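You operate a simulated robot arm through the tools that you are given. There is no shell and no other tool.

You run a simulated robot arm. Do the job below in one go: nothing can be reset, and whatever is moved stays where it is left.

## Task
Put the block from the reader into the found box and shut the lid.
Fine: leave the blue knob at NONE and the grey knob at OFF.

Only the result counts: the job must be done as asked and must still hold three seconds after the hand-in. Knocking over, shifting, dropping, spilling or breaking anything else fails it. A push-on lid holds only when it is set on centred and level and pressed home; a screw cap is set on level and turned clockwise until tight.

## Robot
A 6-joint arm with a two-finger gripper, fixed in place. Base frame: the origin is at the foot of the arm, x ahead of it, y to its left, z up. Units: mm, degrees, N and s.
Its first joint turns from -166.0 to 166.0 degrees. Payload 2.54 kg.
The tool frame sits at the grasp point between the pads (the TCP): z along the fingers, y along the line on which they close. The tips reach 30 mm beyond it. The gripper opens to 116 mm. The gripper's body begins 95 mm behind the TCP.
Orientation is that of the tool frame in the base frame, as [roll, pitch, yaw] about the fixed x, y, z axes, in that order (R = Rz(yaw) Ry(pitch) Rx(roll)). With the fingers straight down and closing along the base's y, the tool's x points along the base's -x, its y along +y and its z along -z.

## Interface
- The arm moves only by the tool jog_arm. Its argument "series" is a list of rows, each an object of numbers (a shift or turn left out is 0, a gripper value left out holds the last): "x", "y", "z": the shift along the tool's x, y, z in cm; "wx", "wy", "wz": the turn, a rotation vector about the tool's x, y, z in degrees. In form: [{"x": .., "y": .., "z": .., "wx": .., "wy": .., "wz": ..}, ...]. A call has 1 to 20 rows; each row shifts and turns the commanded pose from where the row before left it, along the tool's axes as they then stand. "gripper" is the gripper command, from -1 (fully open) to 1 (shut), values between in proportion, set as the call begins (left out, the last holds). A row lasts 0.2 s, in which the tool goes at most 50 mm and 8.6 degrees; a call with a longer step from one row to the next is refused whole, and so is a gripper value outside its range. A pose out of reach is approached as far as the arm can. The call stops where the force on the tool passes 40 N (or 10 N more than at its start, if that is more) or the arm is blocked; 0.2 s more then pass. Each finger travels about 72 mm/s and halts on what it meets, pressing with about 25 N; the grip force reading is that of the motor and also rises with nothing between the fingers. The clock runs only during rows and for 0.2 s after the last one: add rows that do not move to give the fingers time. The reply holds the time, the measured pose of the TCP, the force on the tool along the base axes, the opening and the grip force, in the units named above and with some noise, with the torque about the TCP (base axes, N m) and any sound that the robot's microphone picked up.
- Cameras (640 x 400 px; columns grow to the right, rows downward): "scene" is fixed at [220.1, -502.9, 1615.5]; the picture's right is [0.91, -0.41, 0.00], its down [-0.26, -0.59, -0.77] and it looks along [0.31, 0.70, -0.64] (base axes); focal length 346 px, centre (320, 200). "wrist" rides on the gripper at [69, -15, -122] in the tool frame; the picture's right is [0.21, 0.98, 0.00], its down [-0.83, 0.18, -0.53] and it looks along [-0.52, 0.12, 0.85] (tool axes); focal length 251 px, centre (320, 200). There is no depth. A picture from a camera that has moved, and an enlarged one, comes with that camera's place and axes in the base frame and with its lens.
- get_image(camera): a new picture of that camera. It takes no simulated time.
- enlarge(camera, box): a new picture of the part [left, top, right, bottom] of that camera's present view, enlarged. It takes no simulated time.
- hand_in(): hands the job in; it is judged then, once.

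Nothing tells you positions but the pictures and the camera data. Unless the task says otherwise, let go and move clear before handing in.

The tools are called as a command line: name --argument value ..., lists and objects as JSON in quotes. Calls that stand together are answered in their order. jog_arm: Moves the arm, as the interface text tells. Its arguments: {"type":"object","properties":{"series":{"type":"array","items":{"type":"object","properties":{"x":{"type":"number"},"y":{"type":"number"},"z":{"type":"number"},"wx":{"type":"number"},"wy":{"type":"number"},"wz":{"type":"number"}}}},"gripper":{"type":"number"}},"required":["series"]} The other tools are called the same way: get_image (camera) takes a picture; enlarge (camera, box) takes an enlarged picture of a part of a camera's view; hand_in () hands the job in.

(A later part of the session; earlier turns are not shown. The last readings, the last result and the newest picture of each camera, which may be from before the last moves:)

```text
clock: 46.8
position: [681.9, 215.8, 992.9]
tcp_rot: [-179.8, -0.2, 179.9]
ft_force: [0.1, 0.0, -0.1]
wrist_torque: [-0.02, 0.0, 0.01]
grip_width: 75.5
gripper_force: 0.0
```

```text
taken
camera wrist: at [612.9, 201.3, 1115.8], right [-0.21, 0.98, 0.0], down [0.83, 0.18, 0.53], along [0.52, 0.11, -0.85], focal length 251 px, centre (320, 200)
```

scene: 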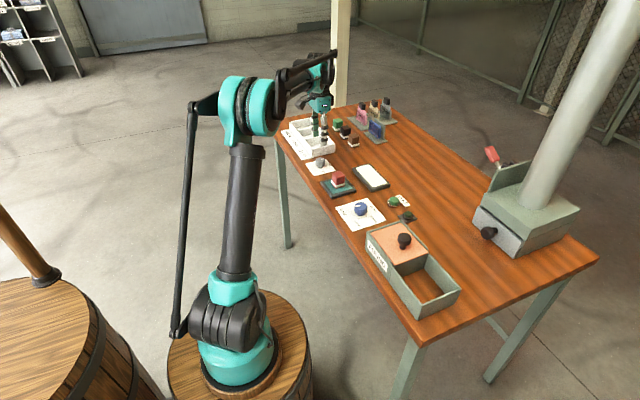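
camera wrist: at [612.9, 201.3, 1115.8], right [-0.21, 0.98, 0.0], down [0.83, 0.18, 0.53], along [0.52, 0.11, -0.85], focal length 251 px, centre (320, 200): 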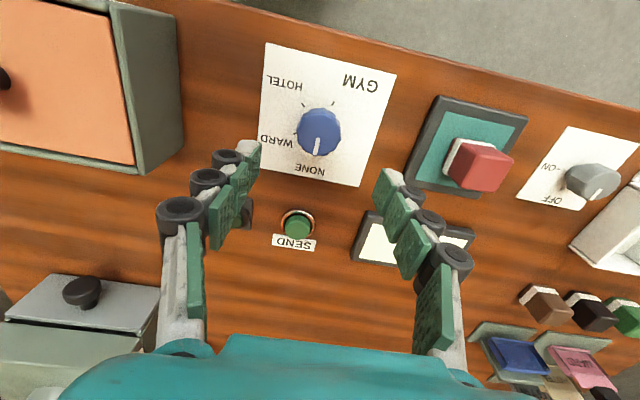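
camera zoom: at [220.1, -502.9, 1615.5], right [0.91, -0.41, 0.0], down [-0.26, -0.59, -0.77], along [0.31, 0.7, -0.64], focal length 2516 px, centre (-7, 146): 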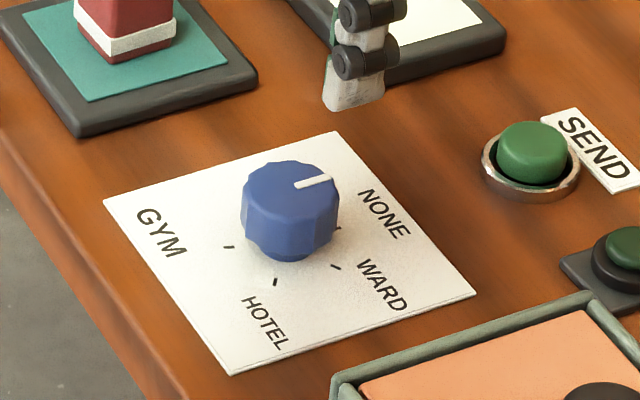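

Blue is at NONE and grey at OFF. Next I'll move over to the FOUND box and look closely at its lid.

jog_arm --series '[{"z": -4}, {"z": -3, "x": 1, "y": -2}, {"x": 1, "y": -4}, {"x": 1, "y": -4}, {"x": 1, "y": -4}, {"x": 1, "y": -4}, {"x": 1, "y": -4}, {}]' --gripper -0.3

get_image --camera "wrist"

enlarge --camera "wrist" --box '[180, 60, 420, 210]'

enlarge --camera "scene" --box '[360, 215, 470, 325]'

```text
clock: 48.6
position: [624.7, -3.5, 1067.3]
tcp_rot: [-179.9, -0.3, 179.9]
ft_force: [0.2, 0.4, -0.5]
wrist_torque: [0.0, -0.01, -0.01]
grip_width: 75.6
gripper_force: 0.1
```

```text
taken
camera wrist: at [555.2, -17.7, 1190.3], right [-0.21, 0.98, 0.0], down [0.83, 0.18, 0.53], along [0.52, 0.11, -0.85], focal length 251 px, centre (320, 200)
```

wrist: 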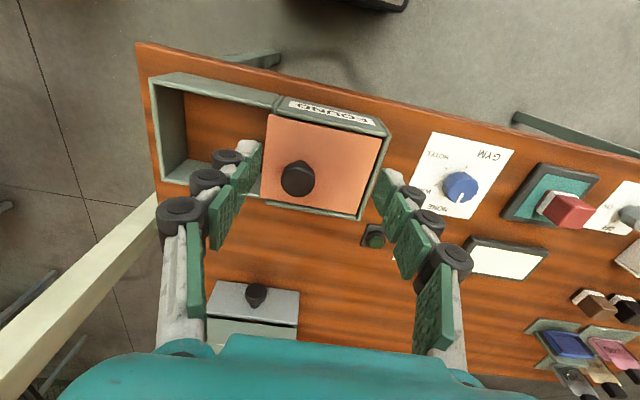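

```text
2.67 times, centred on (300, 135) of wrist
camera zoom: at [555.2, -17.7, 1190.3], right [-0.21, 0.98, 0.0], down [0.83, 0.18, 0.53], along [0.52, 0.11, -0.85], focal length 670 px, centre (373, 373)
```

zoom: 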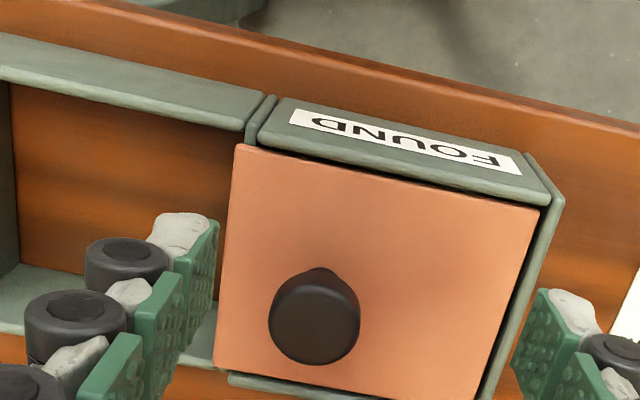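

```text
3.64 times, centred on (415, 270) of scene
camera zoom: at [220.1, -502.9, 1615.5], right [0.91, -0.41, 0.0], down [-0.26, -0.59, -0.77], along [0.31, 0.7, -0.64], focal length 1258 px, centre (-26, -54)
```

zoom: 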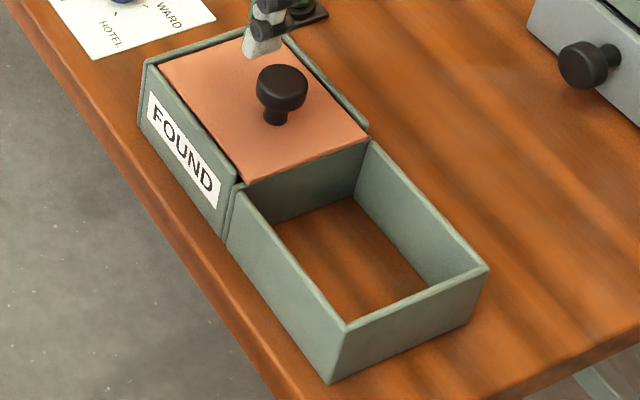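

The lid is a sliding one: it should slide toward −y onto the open frame, with its knob at about (681, −15), top z≈950. I'll come down above the knob.

jog_arm --series '[{"x": -3, "y": -0.6}, {"x": -2.7, "y": -0.5}, {"z": 3}, {"z": 2}, {}]'

get_image --camera "wrist"

enlarge --camera "scene" --box '[360, 215, 470, 325]'

```text
clock: 49.8
position: [682.4, -16.8, 1017.2]
tcp_rot: [-179.9, -0.3, 180.0]
ft_force: [-0.7, 0.7, 0.5]
wrist_torque: [-0.02, 0.01, 0.03]
grip_width: 75.5
gripper_force: 0.1
```

```text
taken
camera wrist: at [613.0, -31.2, 1138.9], right [-0.21, 0.98, 0.0], down [0.83, 0.18, 0.53], along [0.52, 0.11, -0.85], focal length 251 px, centre (320, 200)
```

wrist: 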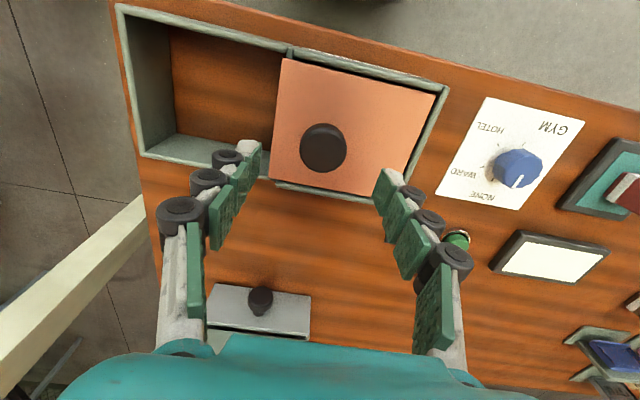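

```text
3.64 times, centred on (415, 270) of scene
camera zoom: at [220.1, -502.9, 1615.5], right [0.91, -0.41, 0.0], down [-0.26, -0.59, -0.77], along [0.31, 0.7, -0.64], focal length 1258 px, centre (-26, -54)
```

zoom: 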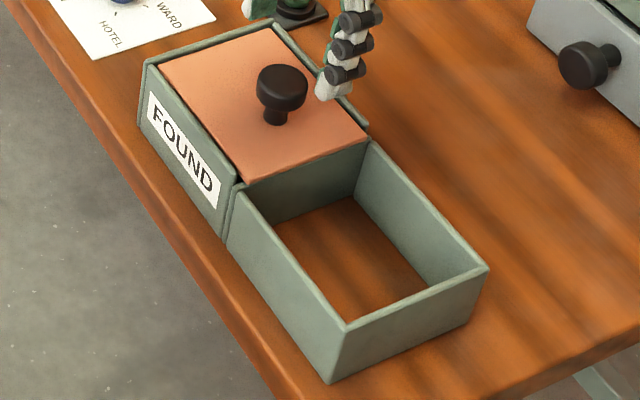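

The gripper is centred over the knob. I'll descend around it and close.

jog_arm --series '[{"z": 3, "y": 0.1}, {"z": 2.2}, {"z": 1}, {}]'

get_image --camera "wrist"

enlarge --camera "scene" --box '[370, 205, 450, 275]'

```text
clock: 50.8
position: [679.9, -14.6, 953.7]
tcp_rot: [-179.8, -0.4, 179.8]
ft_force: [-0.1, 0.2, -0.1]
wrist_torque: [0.03, 0.02, 0.02]
grip_width: 75.3
gripper_force: 0.0
```

```text
taken
camera wrist: at [612.0, -29.4, 1076.3], right [-0.21, 0.98, 0.0], down [0.83, 0.18, 0.53], along [0.52, 0.11, -0.85], focal length 251 px, centre (320, 200)
```

wrist: 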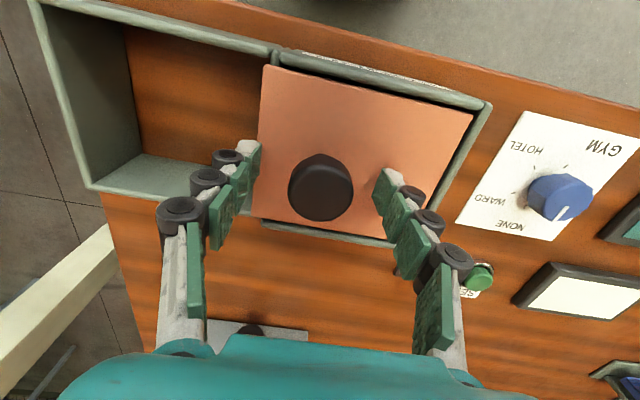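

```text
5.71 times, centred on (410, 240) of scene
camera zoom: at [220.1, -502.9, 1615.5], right [0.91, -0.41, 0.0], down [-0.26, -0.59, -0.77], along [0.31, 0.7, -0.64], focal length 1977 px, centre (-194, -29)
```

zoom: 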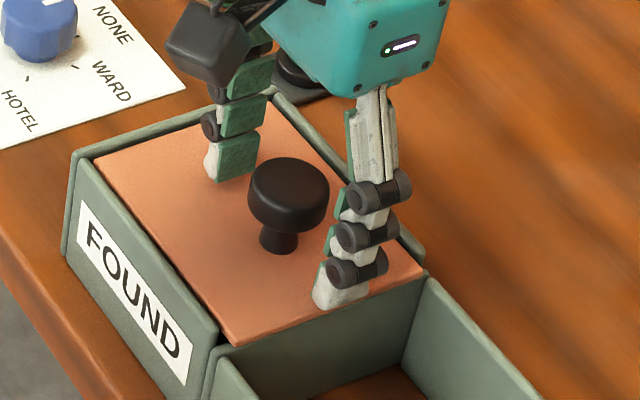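

jog_arm --series '[{"x": 0.2}, {}]'

jog_arm --series '[{}, {}, {}, {}, {}]' --gripper 0.5

enlarge --camera "scene" --box '[370, 205, 450, 275]'

```text
clock: 51.4
position: [677.7, -14.6, 955.4]
tcp_rot: [-179.7, -0.3, 180.0]
ft_force: [0.5, -0.2, 0.7]
wrist_torque: [0.02, 0.0, 0.0]
grip_width: 75.2
gripper_force: 0.0
```

```text
clock: 52.6
position: [677.8, -14.7, 955.7]
tcp_rot: [-179.7, -0.3, 179.9]
ft_force: [0.3, 0.2, 0.9]
wrist_torque: [0.02, 0.02, 0.03]
grip_width: 33.8
gripper_force: 44.9
```

```text
5.71 times, centred on (410, 240) of scene
camera zoom: at [220.1, -502.9, 1615.5], right [0.91, -0.41, 0.0], down [-0.26, -0.59, -0.77], along [0.31, 0.7, -0.64], focal length 1977 px, centre (-194, -29)
```

zoom: 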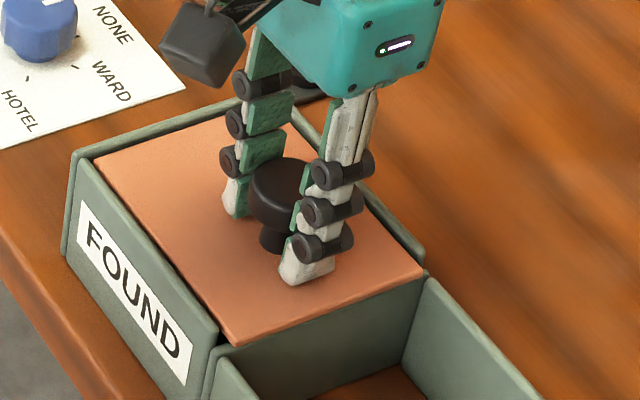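

The knob is gripped. I'll slide the lid a short way toward −y to test it.

jog_arm --series '[{"y": -0.5}, {"y": -0.5}, {"y": -0.5}, {}]'

enlarge --camera "scene" --box '[370, 205, 450, 275]'

```text
clock: 53.6
position: [678.2, -29.6, 955.2]
tcp_rot: [-179.9, -0.2, 179.8]
ft_force: [1.8, -1.1, 8.7]
wrist_torque: [0.0, 0.16, -0.02]
grip_width: 33.9
gripper_force: 44.6
```

```text
5.71 times, centred on (410, 240) of scene
camera zoom: at [220.1, -502.9, 1615.5], right [0.91, -0.41, 0.0], down [-0.26, -0.59, -0.77], along [0.31, 0.7, -0.64], focal length 1977 px, centre (-194, -29)
```

zoom: 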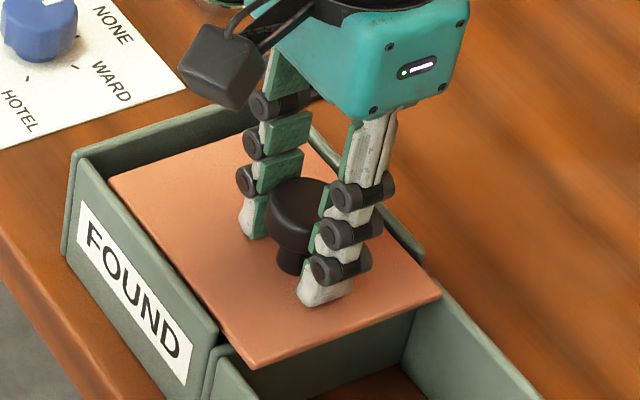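

The lid slides freely. I'll continue to about 120 mm of travel.

jog_arm --series '[{"y": -0.8}, {"y": -0.8}, {"y": -0.8}, {"y": -0.8}, {"y": -0.8}, {"y": -0.8}, {"y": -0.8}, {}]'

enlarge --camera "scene" --box '[360, 215, 470, 325]'

```text
clock: 55.4
position: [678.0, -84.9, 954.7]
tcp_rot: [-179.8, -0.3, 179.9]
ft_force: [1.5, -0.1, -32.1]
wrist_torque: [-0.01, -0.04, -0.01]
grip_width: 33.7
gripper_force: 45.2
```

```text
3.64 times, centred on (415, 270) of scene
camera zoom: at [220.1, -502.9, 1615.5], right [0.91, -0.41, 0.0], down [-0.26, -0.59, -0.77], along [0.31, 0.7, -0.64], focal length 1258 px, centre (-26, -54)
```

zoom: 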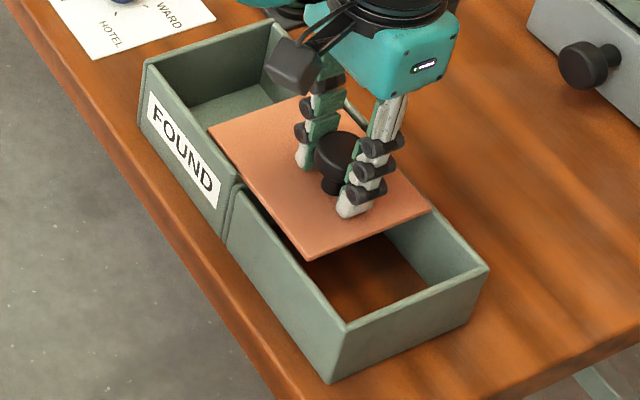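

There is a downward pull from the track, so I'll lower 1.5 mm to ease it and carry on sliding.

jog_arm --series '[{"z": 0.15}, {}]'

jog_arm --series '[{"y": -0.8}, {"y": -0.8}, {"y": -0.8}, {}]'

```text
clock: 56.0
position: [677.1, -85.0, 953.2]
tcp_rot: [-179.7, -0.3, 179.9]
ft_force: [2.3, -0.5, 6.4]
wrist_torque: [-0.04, 0.58, -0.04]
grip_width: 34.2
gripper_force: 45.4
```

```text
clock: 57.0
position: [678.6, -108.3, 953.3]
tcp_rot: [-179.7, -0.3, 179.9]
ft_force: [2.7, 0.9, -2.2]
wrist_torque: [-0.01, -0.32, 0.07]
grip_width: 35.0
gripper_force: 45.6
```

jog_arm --series '[{"y": -0.8}, {"y": -0.8}, {"y": -0.8}, {}]'

enlarge --camera "scene" --box '[360, 215, 470, 325]'

get_image --camera "wrist"

```text
clock: 58.0
position: [677.6, -132.4, 951.6]
tcp_rot: [-179.8, -0.2, 179.9]
ft_force: [16.5, -0.3, -12.7]
wrist_torque: [-0.01, -0.47, -0.04]
grip_width: 35.1
gripper_force: 45.1
```

```text
3.64 times, centred on (415, 270) of scene
camera zoom: at [220.1, -502.9, 1615.5], right [0.91, -0.41, 0.0], down [-0.26, -0.59, -0.77], along [0.31, 0.7, -0.64], focal length 1258 px, centre (-26, -54)
```

zoom: 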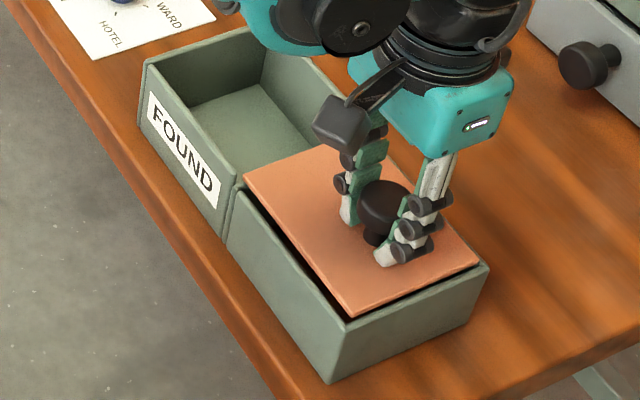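

```text
taken
camera wrist: at [609.2, -147.3, 1073.7], right [-0.21, 0.98, 0.0], down [0.83, 0.18, 0.53], along [0.52, 0.11, -0.85], focal length 251 px, centre (320, 200)
```

wrist: 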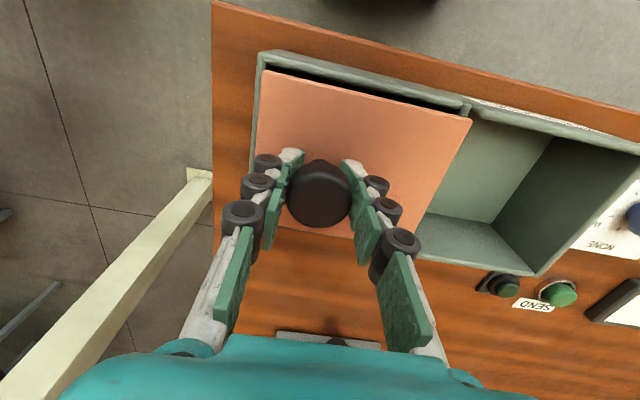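

The lid is fully off the box mouth and resting over the frame, and the box is empty. I'll release the knob and rise a little to check that the lid stays put.

jog_arm --series '[{}, {}, {}, {}]' --gripper -0.3

enlarge --camera "scene" --box '[360, 215, 470, 325]'

```text
clock: 59.0
position: [677.3, -133.5, 952.6]
tcp_rot: [-179.9, -0.3, 179.9]
ft_force: [0.0, -0.9, -0.7]
wrist_torque: [-0.01, 0.0, -0.01]
grip_width: 75.4
gripper_force: 0.0
```

```text
3.64 times, centred on (415, 270) of scene
camera zoom: at [220.1, -502.9, 1615.5], right [0.91, -0.41, 0.0], down [-0.26, -0.59, -0.77], along [0.31, 0.7, -0.64], focal length 1258 px, centre (-26, -54)
```

zoom: 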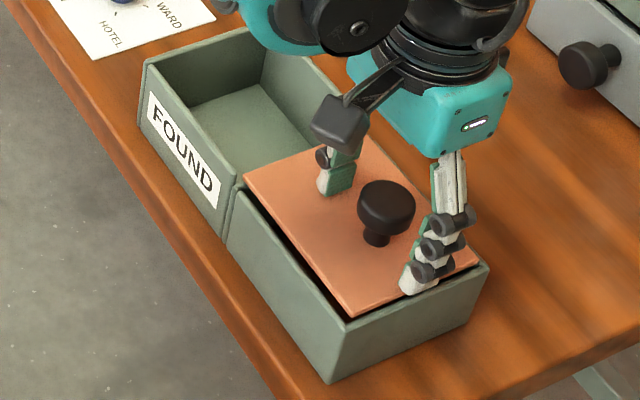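

The lid stays put. Next I'll rise and go back over the reader to locate the red block precisely.

jog_arm --series '[{"z": -4}, {"z": -4}, {"y": 4.8, "x": 0.5}, {"y": 4.8, "x": 0.5}, {"y": 4.8, "x": 0.5}, {"y": 4.8, "x": 0.5}, {"y": 4.8, "x": 0.5}, {"y": 4.8, "x": 0.5}, {"y": 4.8, "x": 0.5}, {"y": 4.8, "x": 0.5}, {"y": 4.8, "x": 0.5}, {"y": 4.8, "x": 0.5}, {}]' --gripper -0.5

get_image --camera "wrist"

enlarge --camera "wrist" --box '[250, 70, 420, 190]'

enlarge --camera "scene" --box '[310, 155, 370, 205]'

```text
clock: 61.8
position: [627.6, 344.9, 1032.6]
tcp_rot: [-179.9, -0.2, 179.9]
ft_force: [0.5, 0.2, -0.3]
wrist_torque: [-0.02, -0.01, 0.0]
grip_width: 87.2
gripper_force: 0.0
```

```text
taken
camera wrist: at [559.7, 330.8, 1154.6], right [-0.21, 0.98, 0.0], down [0.83, 0.18, 0.53], along [0.52, 0.11, -0.85], focal length 251 px, centre (320, 200)
```

wrist: 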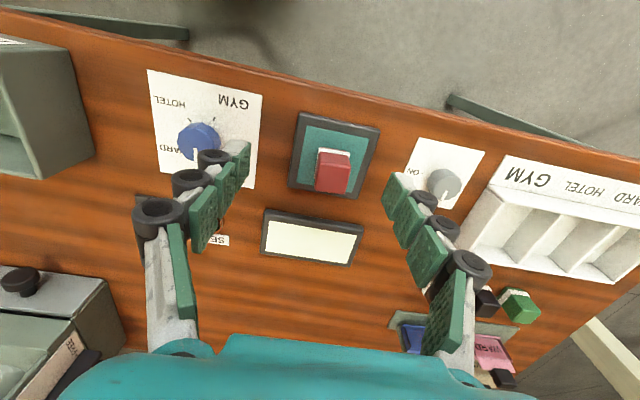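

```text
3.33 times, centred on (335, 130) of wrist
camera zoom: at [559.7, 330.8, 1154.6], right [-0.21, 0.98, 0.0], down [0.83, 0.18, 0.53], along [0.52, 0.11, -0.85], focal length 838 px, centre (270, 433)
```

zoom: 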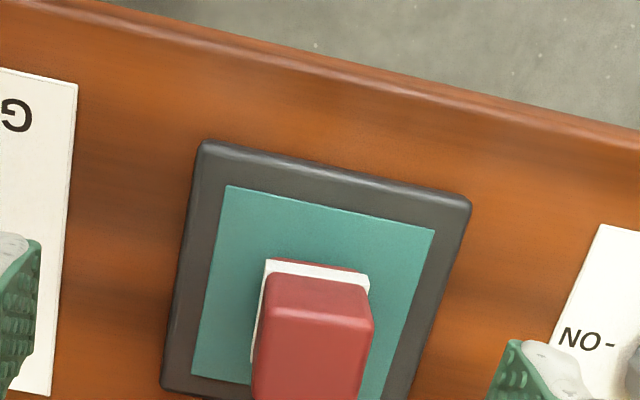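

```text
8.00 times, centred on (340, 180) of scene
camera zoom: at [220.1, -502.9, 1615.5], right [0.91, -0.41, 0.0], down [-0.26, -0.59, -0.77], along [0.31, 0.7, -0.64], focal length 2767 px, centre (160, 360)
```

zoom: 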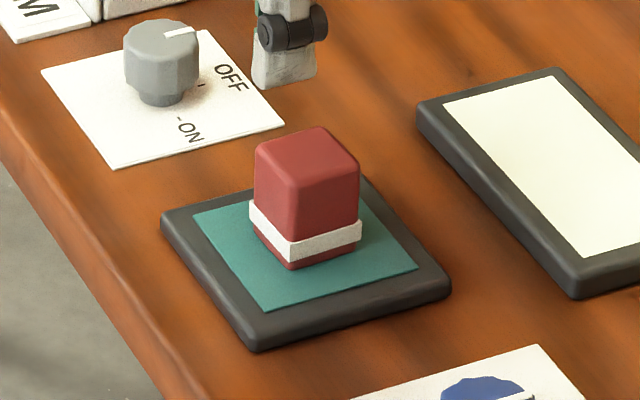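

The block sits near the reader's centre, around (680, 370). I'll move above it and look again before descending.

jog_arm --series '[{"x": -2.6, "y": 1.2}, {"x": -2.6, "y": 1.2}, {"z": 3}, {"z": 1.7}, {}]'

get_image --camera "wrist"

enlarge --camera "wrist" --box '[240, 60, 400, 190]'

enlarge --camera "scene" --box '[310, 145, 370, 195]'

```text
clock: 63.0
position: [680.8, 369.5, 985.4]
tcp_rot: [-179.8, -0.2, -180.0]
ft_force: [-0.5, 0.1, -0.4]
wrist_torque: [0.01, 0.04, -0.03]
grip_width: 87.2
gripper_force: 0.1
```

```text
taken
camera wrist: at [612.4, 356.3, 1107.1], right [-0.21, 0.98, 0.0], down [0.83, 0.18, 0.53], along [0.52, 0.11, -0.85], focal length 251 px, centre (320, 200)
```

wrist: 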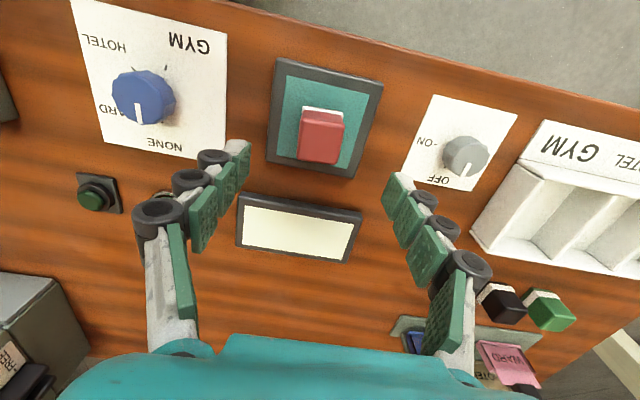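

```text
3.08 times, centred on (320, 125) of wrist
camera zoom: at [612.4, 356.3, 1107.1], right [-0.21, 0.98, 0.0], down [0.83, 0.18, 0.53], along [0.52, 0.11, -0.85], focal length 774 px, centre (320, 431)
```

zoom: 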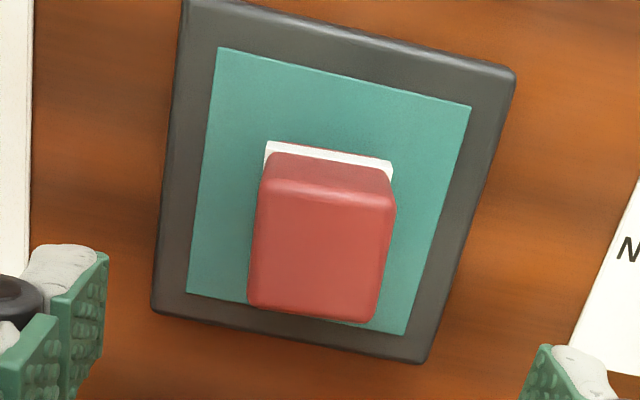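

```text
8.00 times, centred on (340, 170) of scene
camera zoom: at [220.1, -502.9, 1615.5], right [0.91, -0.41, 0.0], down [-0.26, -0.59, -0.77], along [0.31, 0.7, -0.64], focal length 2767 px, centre (160, 440)
```

zoom: 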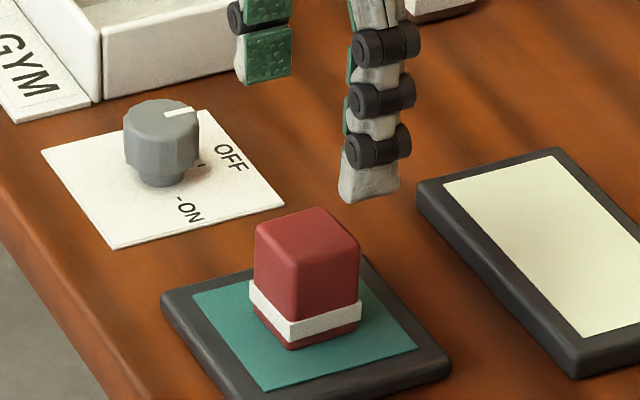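

The block is about 36–40 mm wide, centred at (680.5, 371.5), and turned about 4° counter-clockwise. I'll align to it and descend, keeping the tips above its white band.

jog_arm --series '[{"y": 0.23}, {"wz": -4}, {"z": 3}, {"z": 3}, {"z": 1.9}, {}]'

get_image --camera "wrist"

enlarge --camera "scene" --box '[310, 145, 370, 195]'

```text
clock: 64.4
position: [679.7, 372.3, 905.3]
tcp_rot: [-179.8, -0.2, -176.0]
ft_force: [-0.8, 0.5, 0.1]
wrist_torque: [0.01, -0.01, 0.0]
grip_width: 86.9
gripper_force: 0.0
```

```text
taken
camera wrist: at [612.3, 352.5, 1026.5], right [-0.28, 0.96, 0.0], down [0.81, 0.24, 0.53], along [0.51, 0.15, -0.85], focal length 251 px, centre (320, 200)
```

wrist: 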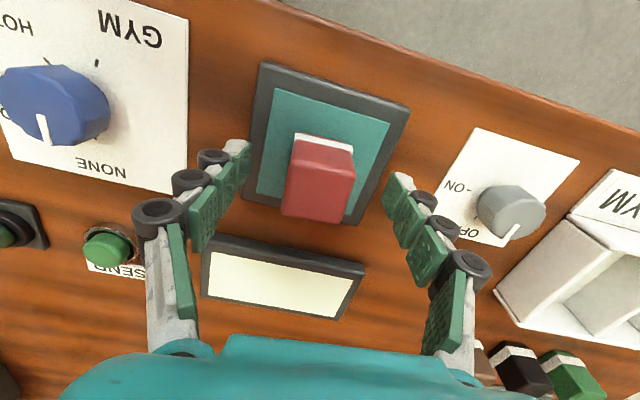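

```text
8.00 times, centred on (340, 170) of scene
camera zoom: at [220.1, -502.9, 1615.5], right [0.91, -0.41, 0.0], down [-0.26, -0.59, -0.77], along [0.31, 0.7, -0.64], focal length 2767 px, centre (160, 440)
```

zoom: 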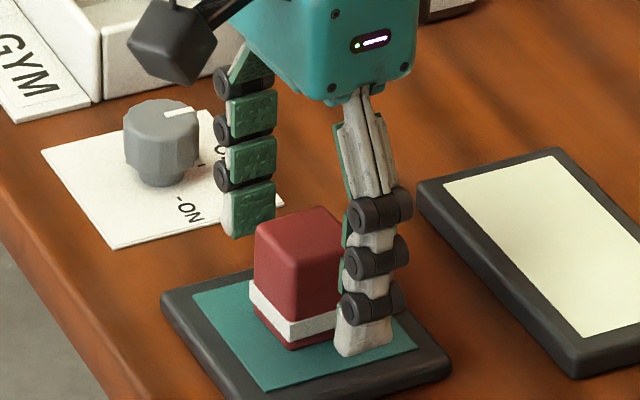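

The fingers straddle the block, so I'll close on it.

jog_arm --series '[{}, {}, {}, {}, {}]' --gripper 0.6

enlarge --camera "scene" --box '[310, 145, 370, 195]'

get_image --camera "wrist"

```text
clock: 65.6
position: [679.7, 371.7, 904.1]
tcp_rot: [-179.8, -0.4, -176.1]
ft_force: [-0.1, 0.6, 0.1]
wrist_torque: [0.02, -0.04, 0.02]
grip_width: 34.6
gripper_force: 24.6
```

```text
8.00 times, centred on (340, 170) of scene
camera zoom: at [220.1, -502.9, 1615.5], right [0.91, -0.41, 0.0], down [-0.26, -0.59, -0.77], along [0.31, 0.7, -0.64], focal length 2767 px, centre (160, 440)
```

zoom: 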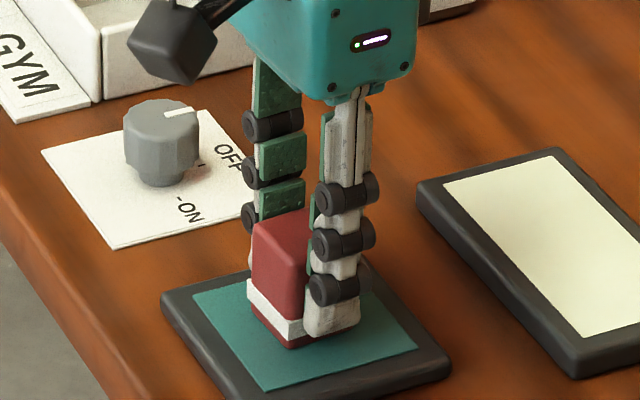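

```text
taken
camera wrist: at [612.3, 352.6, 1026.8], right [-0.28, 0.96, 0.0], down [0.81, 0.24, 0.53], along [0.51, 0.15, -0.85], focal length 251 px, centre (320, 200)
```

wrist: 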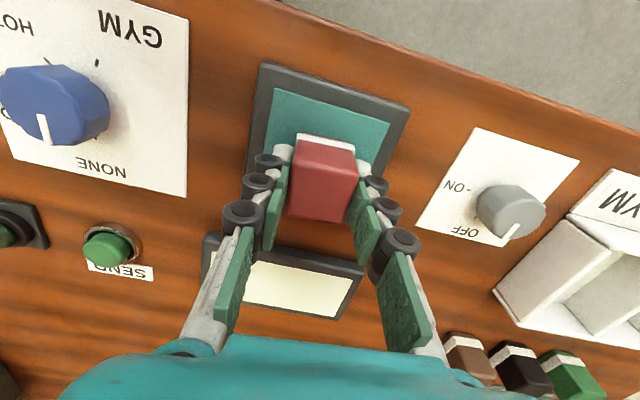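

The block is held at 34.6 mm. I'll lift it straight up.

jog_arm --series '[{}, {"z": -1}, {"z": -2}, {"z": -3}, {"z": -3}, {"z": -3}, {}]' --gripper 1

get_image --camera "wrist"

get_image --camera "scene"

```text
clock: 67.2
position: [681.1, 371.6, 1027.9]
tcp_rot: [-179.8, -0.2, -176.0]
ft_force: [1.1, 0.3, -0.1]
wrist_torque: [-0.01, 0.02, 0.04]
grip_width: 35.0
gripper_force: 24.5
```

```text
taken
camera wrist: at [613.6, 352.4, 1149.2], right [-0.28, 0.96, 0.0], down [0.81, 0.24, 0.53], along [0.51, 0.15, -0.85], focal length 251 px, centre (320, 200)
```

wrist: 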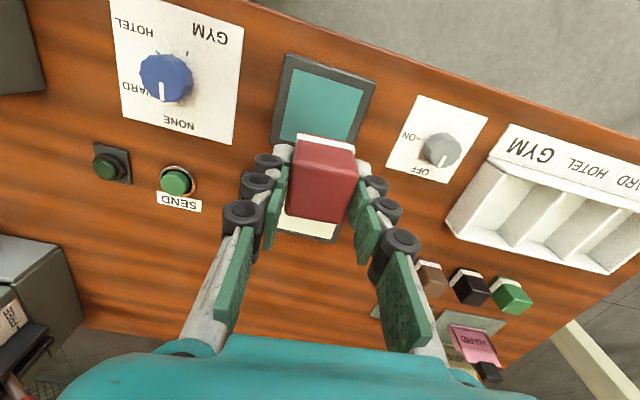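

```text
taken
```

scene: 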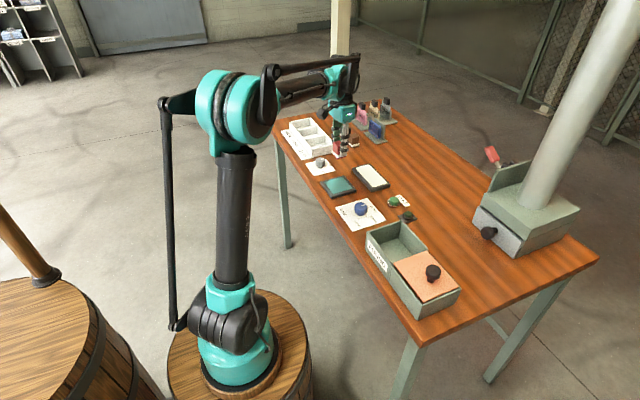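

The block is lifted cleanly. I'll carry it over to the box mouth at about (681, 14).

jog_arm --series '[{"wz": 4}, {"y": -2}, {"y": -4}, {"y": -4}, {"y": -4}, {"y": -4}, {"y": -4}, {"y": -4}, {"y": -4}, {"y": -4}, {"y": -1.7}, {}, {}]'

get_image --camera "wrist"

enlarge --camera "scene" --box '[350, 195, 470, 325]'

```text
clock: 70.0
position: [680.2, 16.4, 1026.8]
tcp_rot: [-179.8, -0.3, 179.9]
ft_force: [0.2, 0.5, -1.0]
wrist_torque: [0.03, 0.01, 0.0]
grip_width: 34.7
gripper_force: 25.4
```

```text
taken
camera wrist: at [611.6, 1.9, 1148.6], right [-0.21, 0.98, 0.0], down [0.83, 0.18, 0.53], along [0.52, 0.11, -0.85], focal length 251 px, centre (320, 200)
```

wrist: 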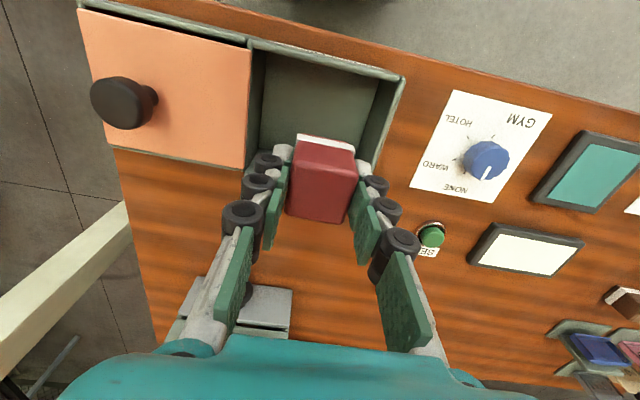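

```text
3.08 times, centred on (410, 260) of scene
camera zoom: at [220.1, -502.9, 1615.5], right [0.91, -0.41, 0.0], down [-0.26, -0.59, -0.77], along [0.31, 0.7, -0.64], focal length 1064 px, centre (43, 15)
```

zoom: 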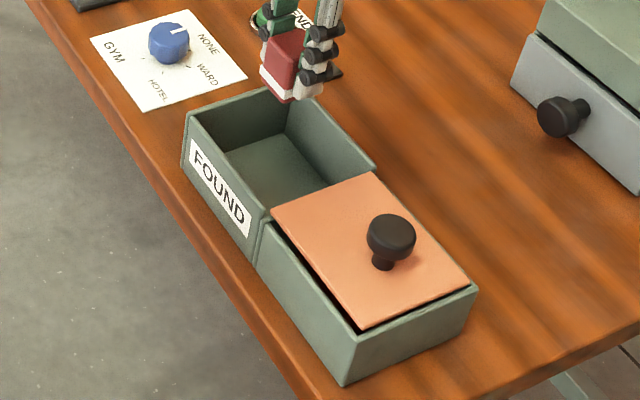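

The box opening spans y ≈ −50 to 66 and x ≈ 630 to 733. I'll centre over it and lower the block in.

jog_arm --series '[{"y": -0.6}, {"z": 4}, {"z": 3}, {"z": 3}, {"z": 1.5}, {}]'

enlarge --camera "scene" --box '[350, 195, 470, 325]'

get_image --camera "wrist"

```text
clock: 71.4
position: [678.7, 9.3, 912.1]
tcp_rot: [-179.8, -0.4, -180.0]
ft_force: [0.2, 0.3, 0.0]
wrist_torque: [-0.02, 0.01, -0.01]
grip_width: 34.9
gripper_force: 25.1
```

```text
3.08 times, centred on (410, 260) of scene
camera zoom: at [220.1, -502.9, 1615.5], right [0.91, -0.41, 0.0], down [-0.26, -0.59, -0.77], along [0.31, 0.7, -0.64], focal length 1064 px, centre (43, 15)
```

zoom: 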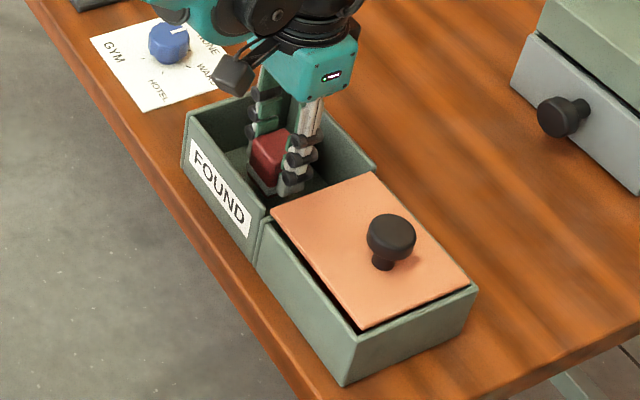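

```text
taken
camera wrist: at [610.2, -4.3, 1034.2], right [-0.21, 0.98, 0.0], down [0.83, 0.18, 0.53], along [0.52, 0.11, -0.85], focal length 251 px, centre (320, 200)
```

wrist: 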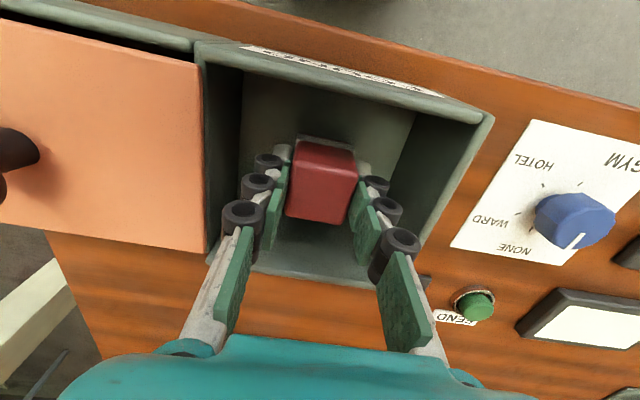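

The block is inside the box walls. I'll lower in small steps until it touches the floor.

jog_arm --series '[{"z": 0.4}, {"z": 0.3}, {}]'

jog_arm --series '[{"z": 0.2}, {}]'

jog_arm --series '[{"z": 0.2}, {}]'

```text
clock: 72.2
position: [678.9, 9.5, 904.9]
tcp_rot: [-179.8, -0.3, 179.9]
ft_force: [0.5, -1.0, -0.9]
wrist_torque: [0.0, 0.01, 0.01]
grip_width: 34.8
gripper_force: 25.4
```

```text
clock: 72.8
position: [680.2, 8.9, 902.8]
tcp_rot: [-179.8, -0.3, 179.9]
ft_force: [-0.5, -0.1, -1.0]
wrist_torque: [-0.02, -0.02, 0.04]
grip_width: 34.9
gripper_force: 25.2
```

```text
clock: 73.4
position: [679.7, 9.5, 900.1]
tcp_rot: [-179.8, -0.3, 179.9]
ft_force: [-0.4, -0.2, -0.6]
wrist_torque: [0.01, 0.03, 0.03]
grip_width: 34.9
gripper_force: 25.0
```

jog_arm --series '[{"z": 0.2}, {}]'

jog_arm --series '[{"z": 0.15}, {}]'

jog_arm --series '[{"z": 0.15}, {}]'

```text
clock: 74.0
position: [679.7, 8.4, 898.1]
tcp_rot: [-179.9, -0.3, 179.9]
ft_force: [-0.2, -0.4, -0.9]
wrist_torque: [0.01, 0.02, -0.02]
grip_width: 34.9
gripper_force: 24.5
```

```text
clock: 74.6
position: [680.2, 9.3, 895.8]
tcp_rot: [-179.8, -0.3, 179.8]
ft_force: [-0.3, -0.2, 4.2]
wrist_torque: [0.09, -0.01, 0.03]
grip_width: 34.7
gripper_force: 25.6
```

```text
clock: 75.2
position: [680.1, 10.0, 896.2]
tcp_rot: [-179.8, -0.3, 179.8]
ft_force: [3.3, 0.8, 19.8]
wrist_torque: [0.02, -0.1, 0.02]
grip_width: 34.9
gripper_force: 25.5
```

The block has touched the box floor. I'll ease up a millimetre, open, and withdraw upward.

jog_arm --series '[{"z": -0.12}, {}]'

jog_arm --series '[{}, {}, {}]' --gripper -0.05

jog_arm --series '[{"z": -1}, {"z": -3}, {"z": -4}, {"z": -4}, {}]'

get_image --camera "wrist"

enlarge --camera "scene" --box '[350, 195, 470, 325]'

```text
clock: 75.8
position: [680.0, 9.4, 896.3]
tcp_rot: [-179.8, -0.4, 179.9]
ft_force: [0.0, 0.3, -0.5]
wrist_torque: [0.03, 0.01, 0.01]
grip_width: 34.6
gripper_force: 24.4
```

```text
clock: 76.6
position: [680.2, 9.4, 896.6]
tcp_rot: [-179.8, -0.2, 179.9]
ft_force: [0.0, 0.1, -0.6]
wrist_torque: [-0.02, -0.01, 0.03]
grip_width: 61.0
gripper_force: 0.2
```

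```text
clock: 77.8
position: [679.0, 9.9, 1017.5]
tcp_rot: [-179.8, -0.2, 179.9]
ft_force: [-0.3, -0.7, 0.2]
wrist_torque: [0.01, 0.02, -0.03]
grip_width: 60.9
gripper_force: 0.1
```

```text
taken
camera wrist: at [610.6, -3.9, 1139.0], right [-0.21, 0.98, 0.0], down [0.83, 0.18, 0.53], along [0.52, 0.11, -0.85], focal length 251 px, centre (320, 200)
```

wrist: 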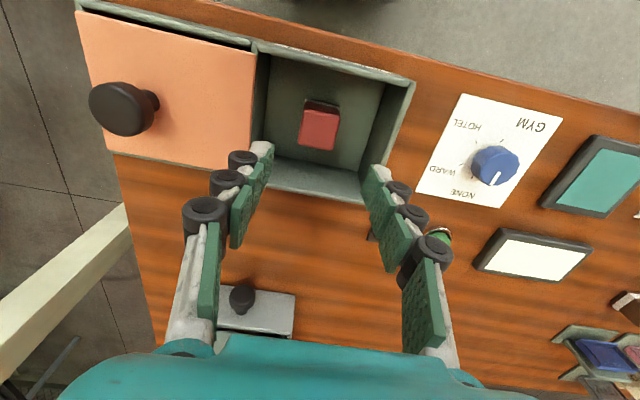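

```text
3.08 times, centred on (410, 260) of scene
camera zoom: at [220.1, -502.9, 1615.5], right [0.91, -0.41, 0.0], down [-0.26, -0.59, -0.77], along [0.31, 0.7, -0.64], focal length 1064 px, centre (43, 15)
```

zoom: 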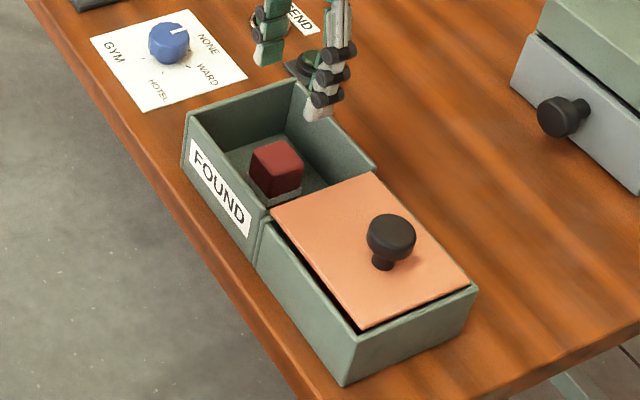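

The block stands upright in the box. Now I'll go to the lid's knob at (678, −132) to slide the lid shut.

jog_arm --series '[{"y": -3.5}, {"y": -3.6}, {"y": -3.6}, {"y": -3.5, "x": 0.1}, {}]' --gripper -0.3

jog_arm --series '[{"z": 3}, {"z": 2}, {"z": 1.4}, {}]'

enlarge --camera "scene" --box '[370, 225, 480, 325]'

get_image --camera "wrist"

```text
clock: 79.0
position: [677.6, -131.6, 1017.3]
tcp_rot: [-179.7, -0.2, 179.9]
ft_force: [-0.3, 0.1, 0.4]
wrist_torque: [0.02, 0.03, -0.02]
grip_width: 75.5
gripper_force: 0.1
```

```text
clock: 80.0
position: [678.6, -132.3, 953.7]
tcp_rot: [-179.8, -0.2, 179.9]
ft_force: [0.3, -0.8, 0.5]
wrist_torque: [0.01, 0.01, 0.03]
grip_width: 75.7
gripper_force: 0.0
```

```text
4.00 times, centred on (425, 275) of scene
camera zoom: at [220.1, -502.9, 1615.5], right [0.91, -0.41, 0.0], down [-0.26, -0.59, -0.77], along [0.31, 0.7, -0.64], focal length 1384 px, centre (-100, -100)
```

zoom: 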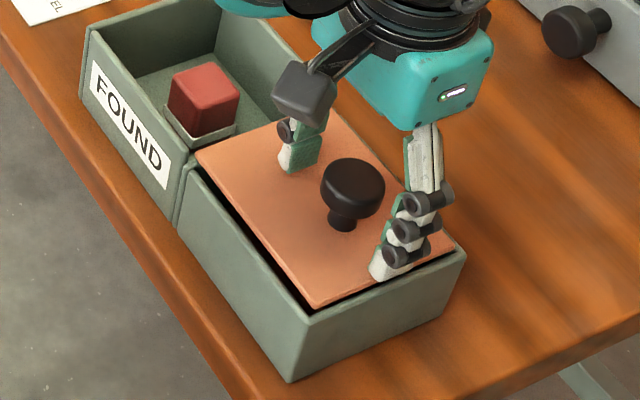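

```text
taken
camera wrist: at [609.8, -146.4, 1075.5], right [-0.21, 0.98, 0.0], down [0.83, 0.18, 0.53], along [0.52, 0.11, -0.85], focal length 251 px, centre (320, 200)
```

wrist: 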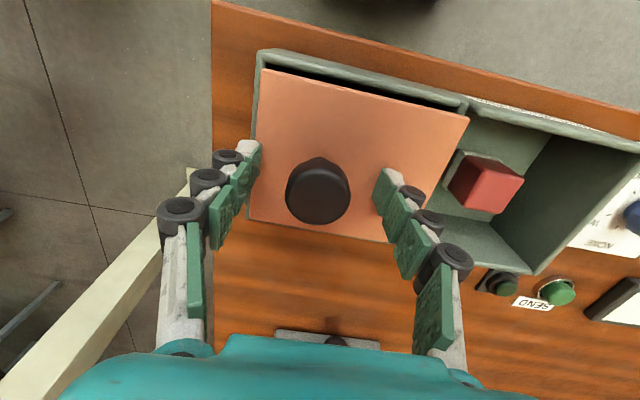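

The fingers are around the knob. I'll close and slide the lid back toward +y.

jog_arm --series '[{}, {}, {}, {}, {}]' --gripper 0.5

jog_arm --series '[{"y": 0.6}, {"y": 0.7}, {"y": 0.8}, {"y": 0.8}, {}]'

enlarge --camera "scene" --box '[370, 215, 480, 325]'

```text
clock: 81.2
position: [677.6, -132.6, 954.0]
tcp_rot: [-179.8, -0.3, 179.9]
ft_force: [-0.5, 0.2, -2.5]
wrist_torque: [-0.01, -0.04, 0.0]
grip_width: 32.5
gripper_force: 45.2
```

```text
clock: 82.4
position: [679.4, -102.9, 953.7]
tcp_rot: [-179.9, -0.3, 179.9]
ft_force: [-17.2, -1.0, -3.0]
wrist_torque: [0.0, 0.88, 0.08]
grip_width: 32.6
gripper_force: 44.6
```

```text
3.64 times, centred on (425, 270) of scene
camera zoom: at [220.1, -502.9, 1615.5], right [0.91, -0.41, 0.0], down [-0.26, -0.59, -0.77], along [0.31, 0.7, -0.64], focal length 1258 px, centre (-62, -54)
```

zoom: 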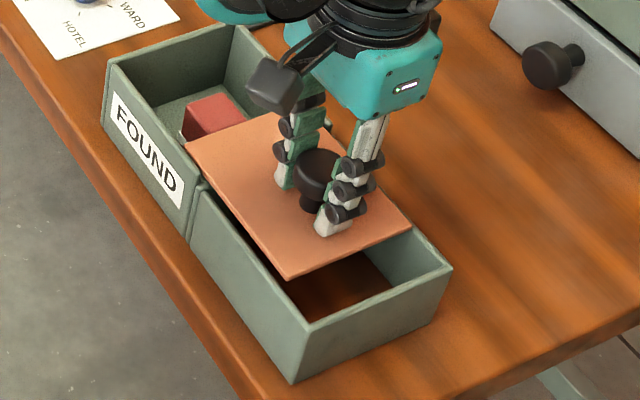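

The lid slides well and clears the block. I'll trim out the −x side load and continue.

jog_arm --series '[{"x": 0.1}, {"y": 0.8}, {"y": 0.8}, {"y": 0.8}, {"y": 0.8}, {}]'

jog_arm --series '[{"y": 0.8}, {"y": 0.8}, {"y": 0.8}, {"y": 0.8}, {}]'

```text
clock: 83.8
position: [678.8, -70.6, 953.1]
tcp_rot: [-179.8, -0.2, 179.8]
ft_force: [4.0, -0.3, -21.7]
wrist_torque: [0.01, -0.7, 0.17]
grip_width: 32.4
gripper_force: 45.1
```

```text
clock: 85.0
position: [678.2, -39.0, 953.8]
tcp_rot: [-179.9, -0.1, 179.9]
ft_force: [24.4, -0.7, 5.7]
wrist_torque: [-0.02, 0.06, 0.07]
grip_width: 32.6
gripper_force: 45.2
```

jog_arm --series '[{"x": -0.12}, {"y": 0.7}, {"y": 0.7}, {"y": 0.5}, {}]'

enlarge --camera "scene" --box '[360, 215, 450, 295]'

```text
clock: 86.2
position: [677.6, -19.2, 953.4]
tcp_rot: [-179.7, -0.3, 179.9]
ft_force: [3.7, -1.0, -1.3]
wrist_torque: [-0.03, 0.5, -0.03]
grip_width: 32.7
gripper_force: 44.7
```

```text
5.00 times, centred on (405, 255) of scene
camera zoom: at [220.1, -502.9, 1615.5], right [0.91, -0.41, 0.0], down [-0.26, -0.59, -0.77], along [0.31, 0.7, -0.64], focal length 1730 px, centre (-105, -75)
```

zoom: 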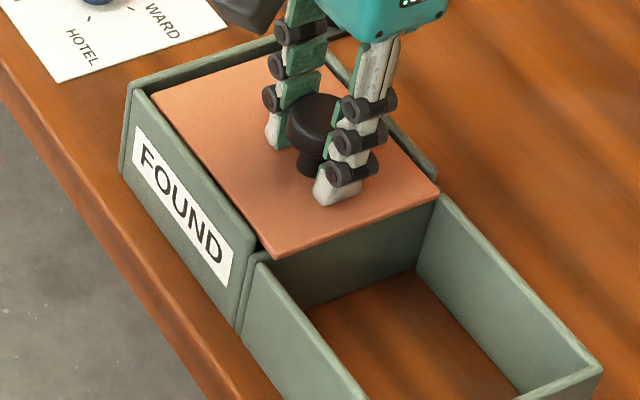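

A few millimetres remain. I'll push gently in small steps to the end stop.

jog_arm --series '[{"y": 0.2}, {"y": 0.2}, {}]'

jog_arm --series '[{"y": 0.1}, {"y": 0.1}, {}]'

enlarge --camera "scene" --box '[360, 215, 450, 295]'

```text
clock: 87.0
position: [678.2, -16.9, 953.3]
tcp_rot: [-179.7, -0.3, 179.9]
ft_force: [-0.9, -0.2, 12.5]
wrist_torque: [0.05, 0.67, 0.09]
grip_width: 32.6
gripper_force: 45.2
```

```text
clock: 87.8
position: [678.6, -15.7, 953.9]
tcp_rot: [-179.8, -0.2, 179.9]
ft_force: [-1.6, -1.6, 9.7]
wrist_torque: [-0.02, 0.1, -0.02]
grip_width: 32.9
gripper_force: 45.1
```

```text
5.00 times, centred on (405, 255) of scene
camera zoom: at [220.1, -502.9, 1615.5], right [0.91, -0.41, 0.0], down [-0.26, -0.59, -0.77], along [0.31, 0.7, -0.64], focal length 1730 px, centre (-105, -75)
```

zoom: 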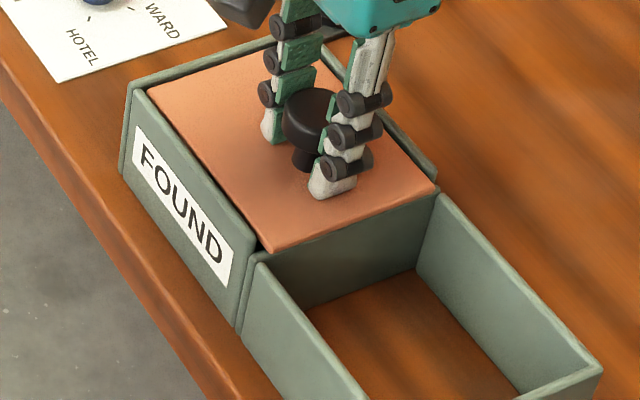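

jog_arm --series '[{"y": 0.1}, {"y": 0.1}, {}]'

jog_arm --series '[{"y": 0.1}, {"y": 0.1}, {}]'

```text
clock: 88.6
position: [678.3, -16.1, 953.2]
tcp_rot: [-179.7, -0.2, 179.8]
ft_force: [4.2, -28.5, 8.4]
wrist_torque: [-0.19, -0.3, -0.03]
grip_width: 32.4
gripper_force: 44.4
```

```text
clock: 89.0
position: [678.4, -15.4, 954.0]
tcp_rot: [-179.5, -0.2, 179.8]
ft_force: [1.2, -17.8, 0.8]
wrist_torque: [-0.17, 0.0, 0.18]
grip_width: 32.5
gripper_force: 44.9
stopped in row 2: the force on the tool passed its limit at 42 N (the readings are from after the stop); the commanded pose is now the measured one
```

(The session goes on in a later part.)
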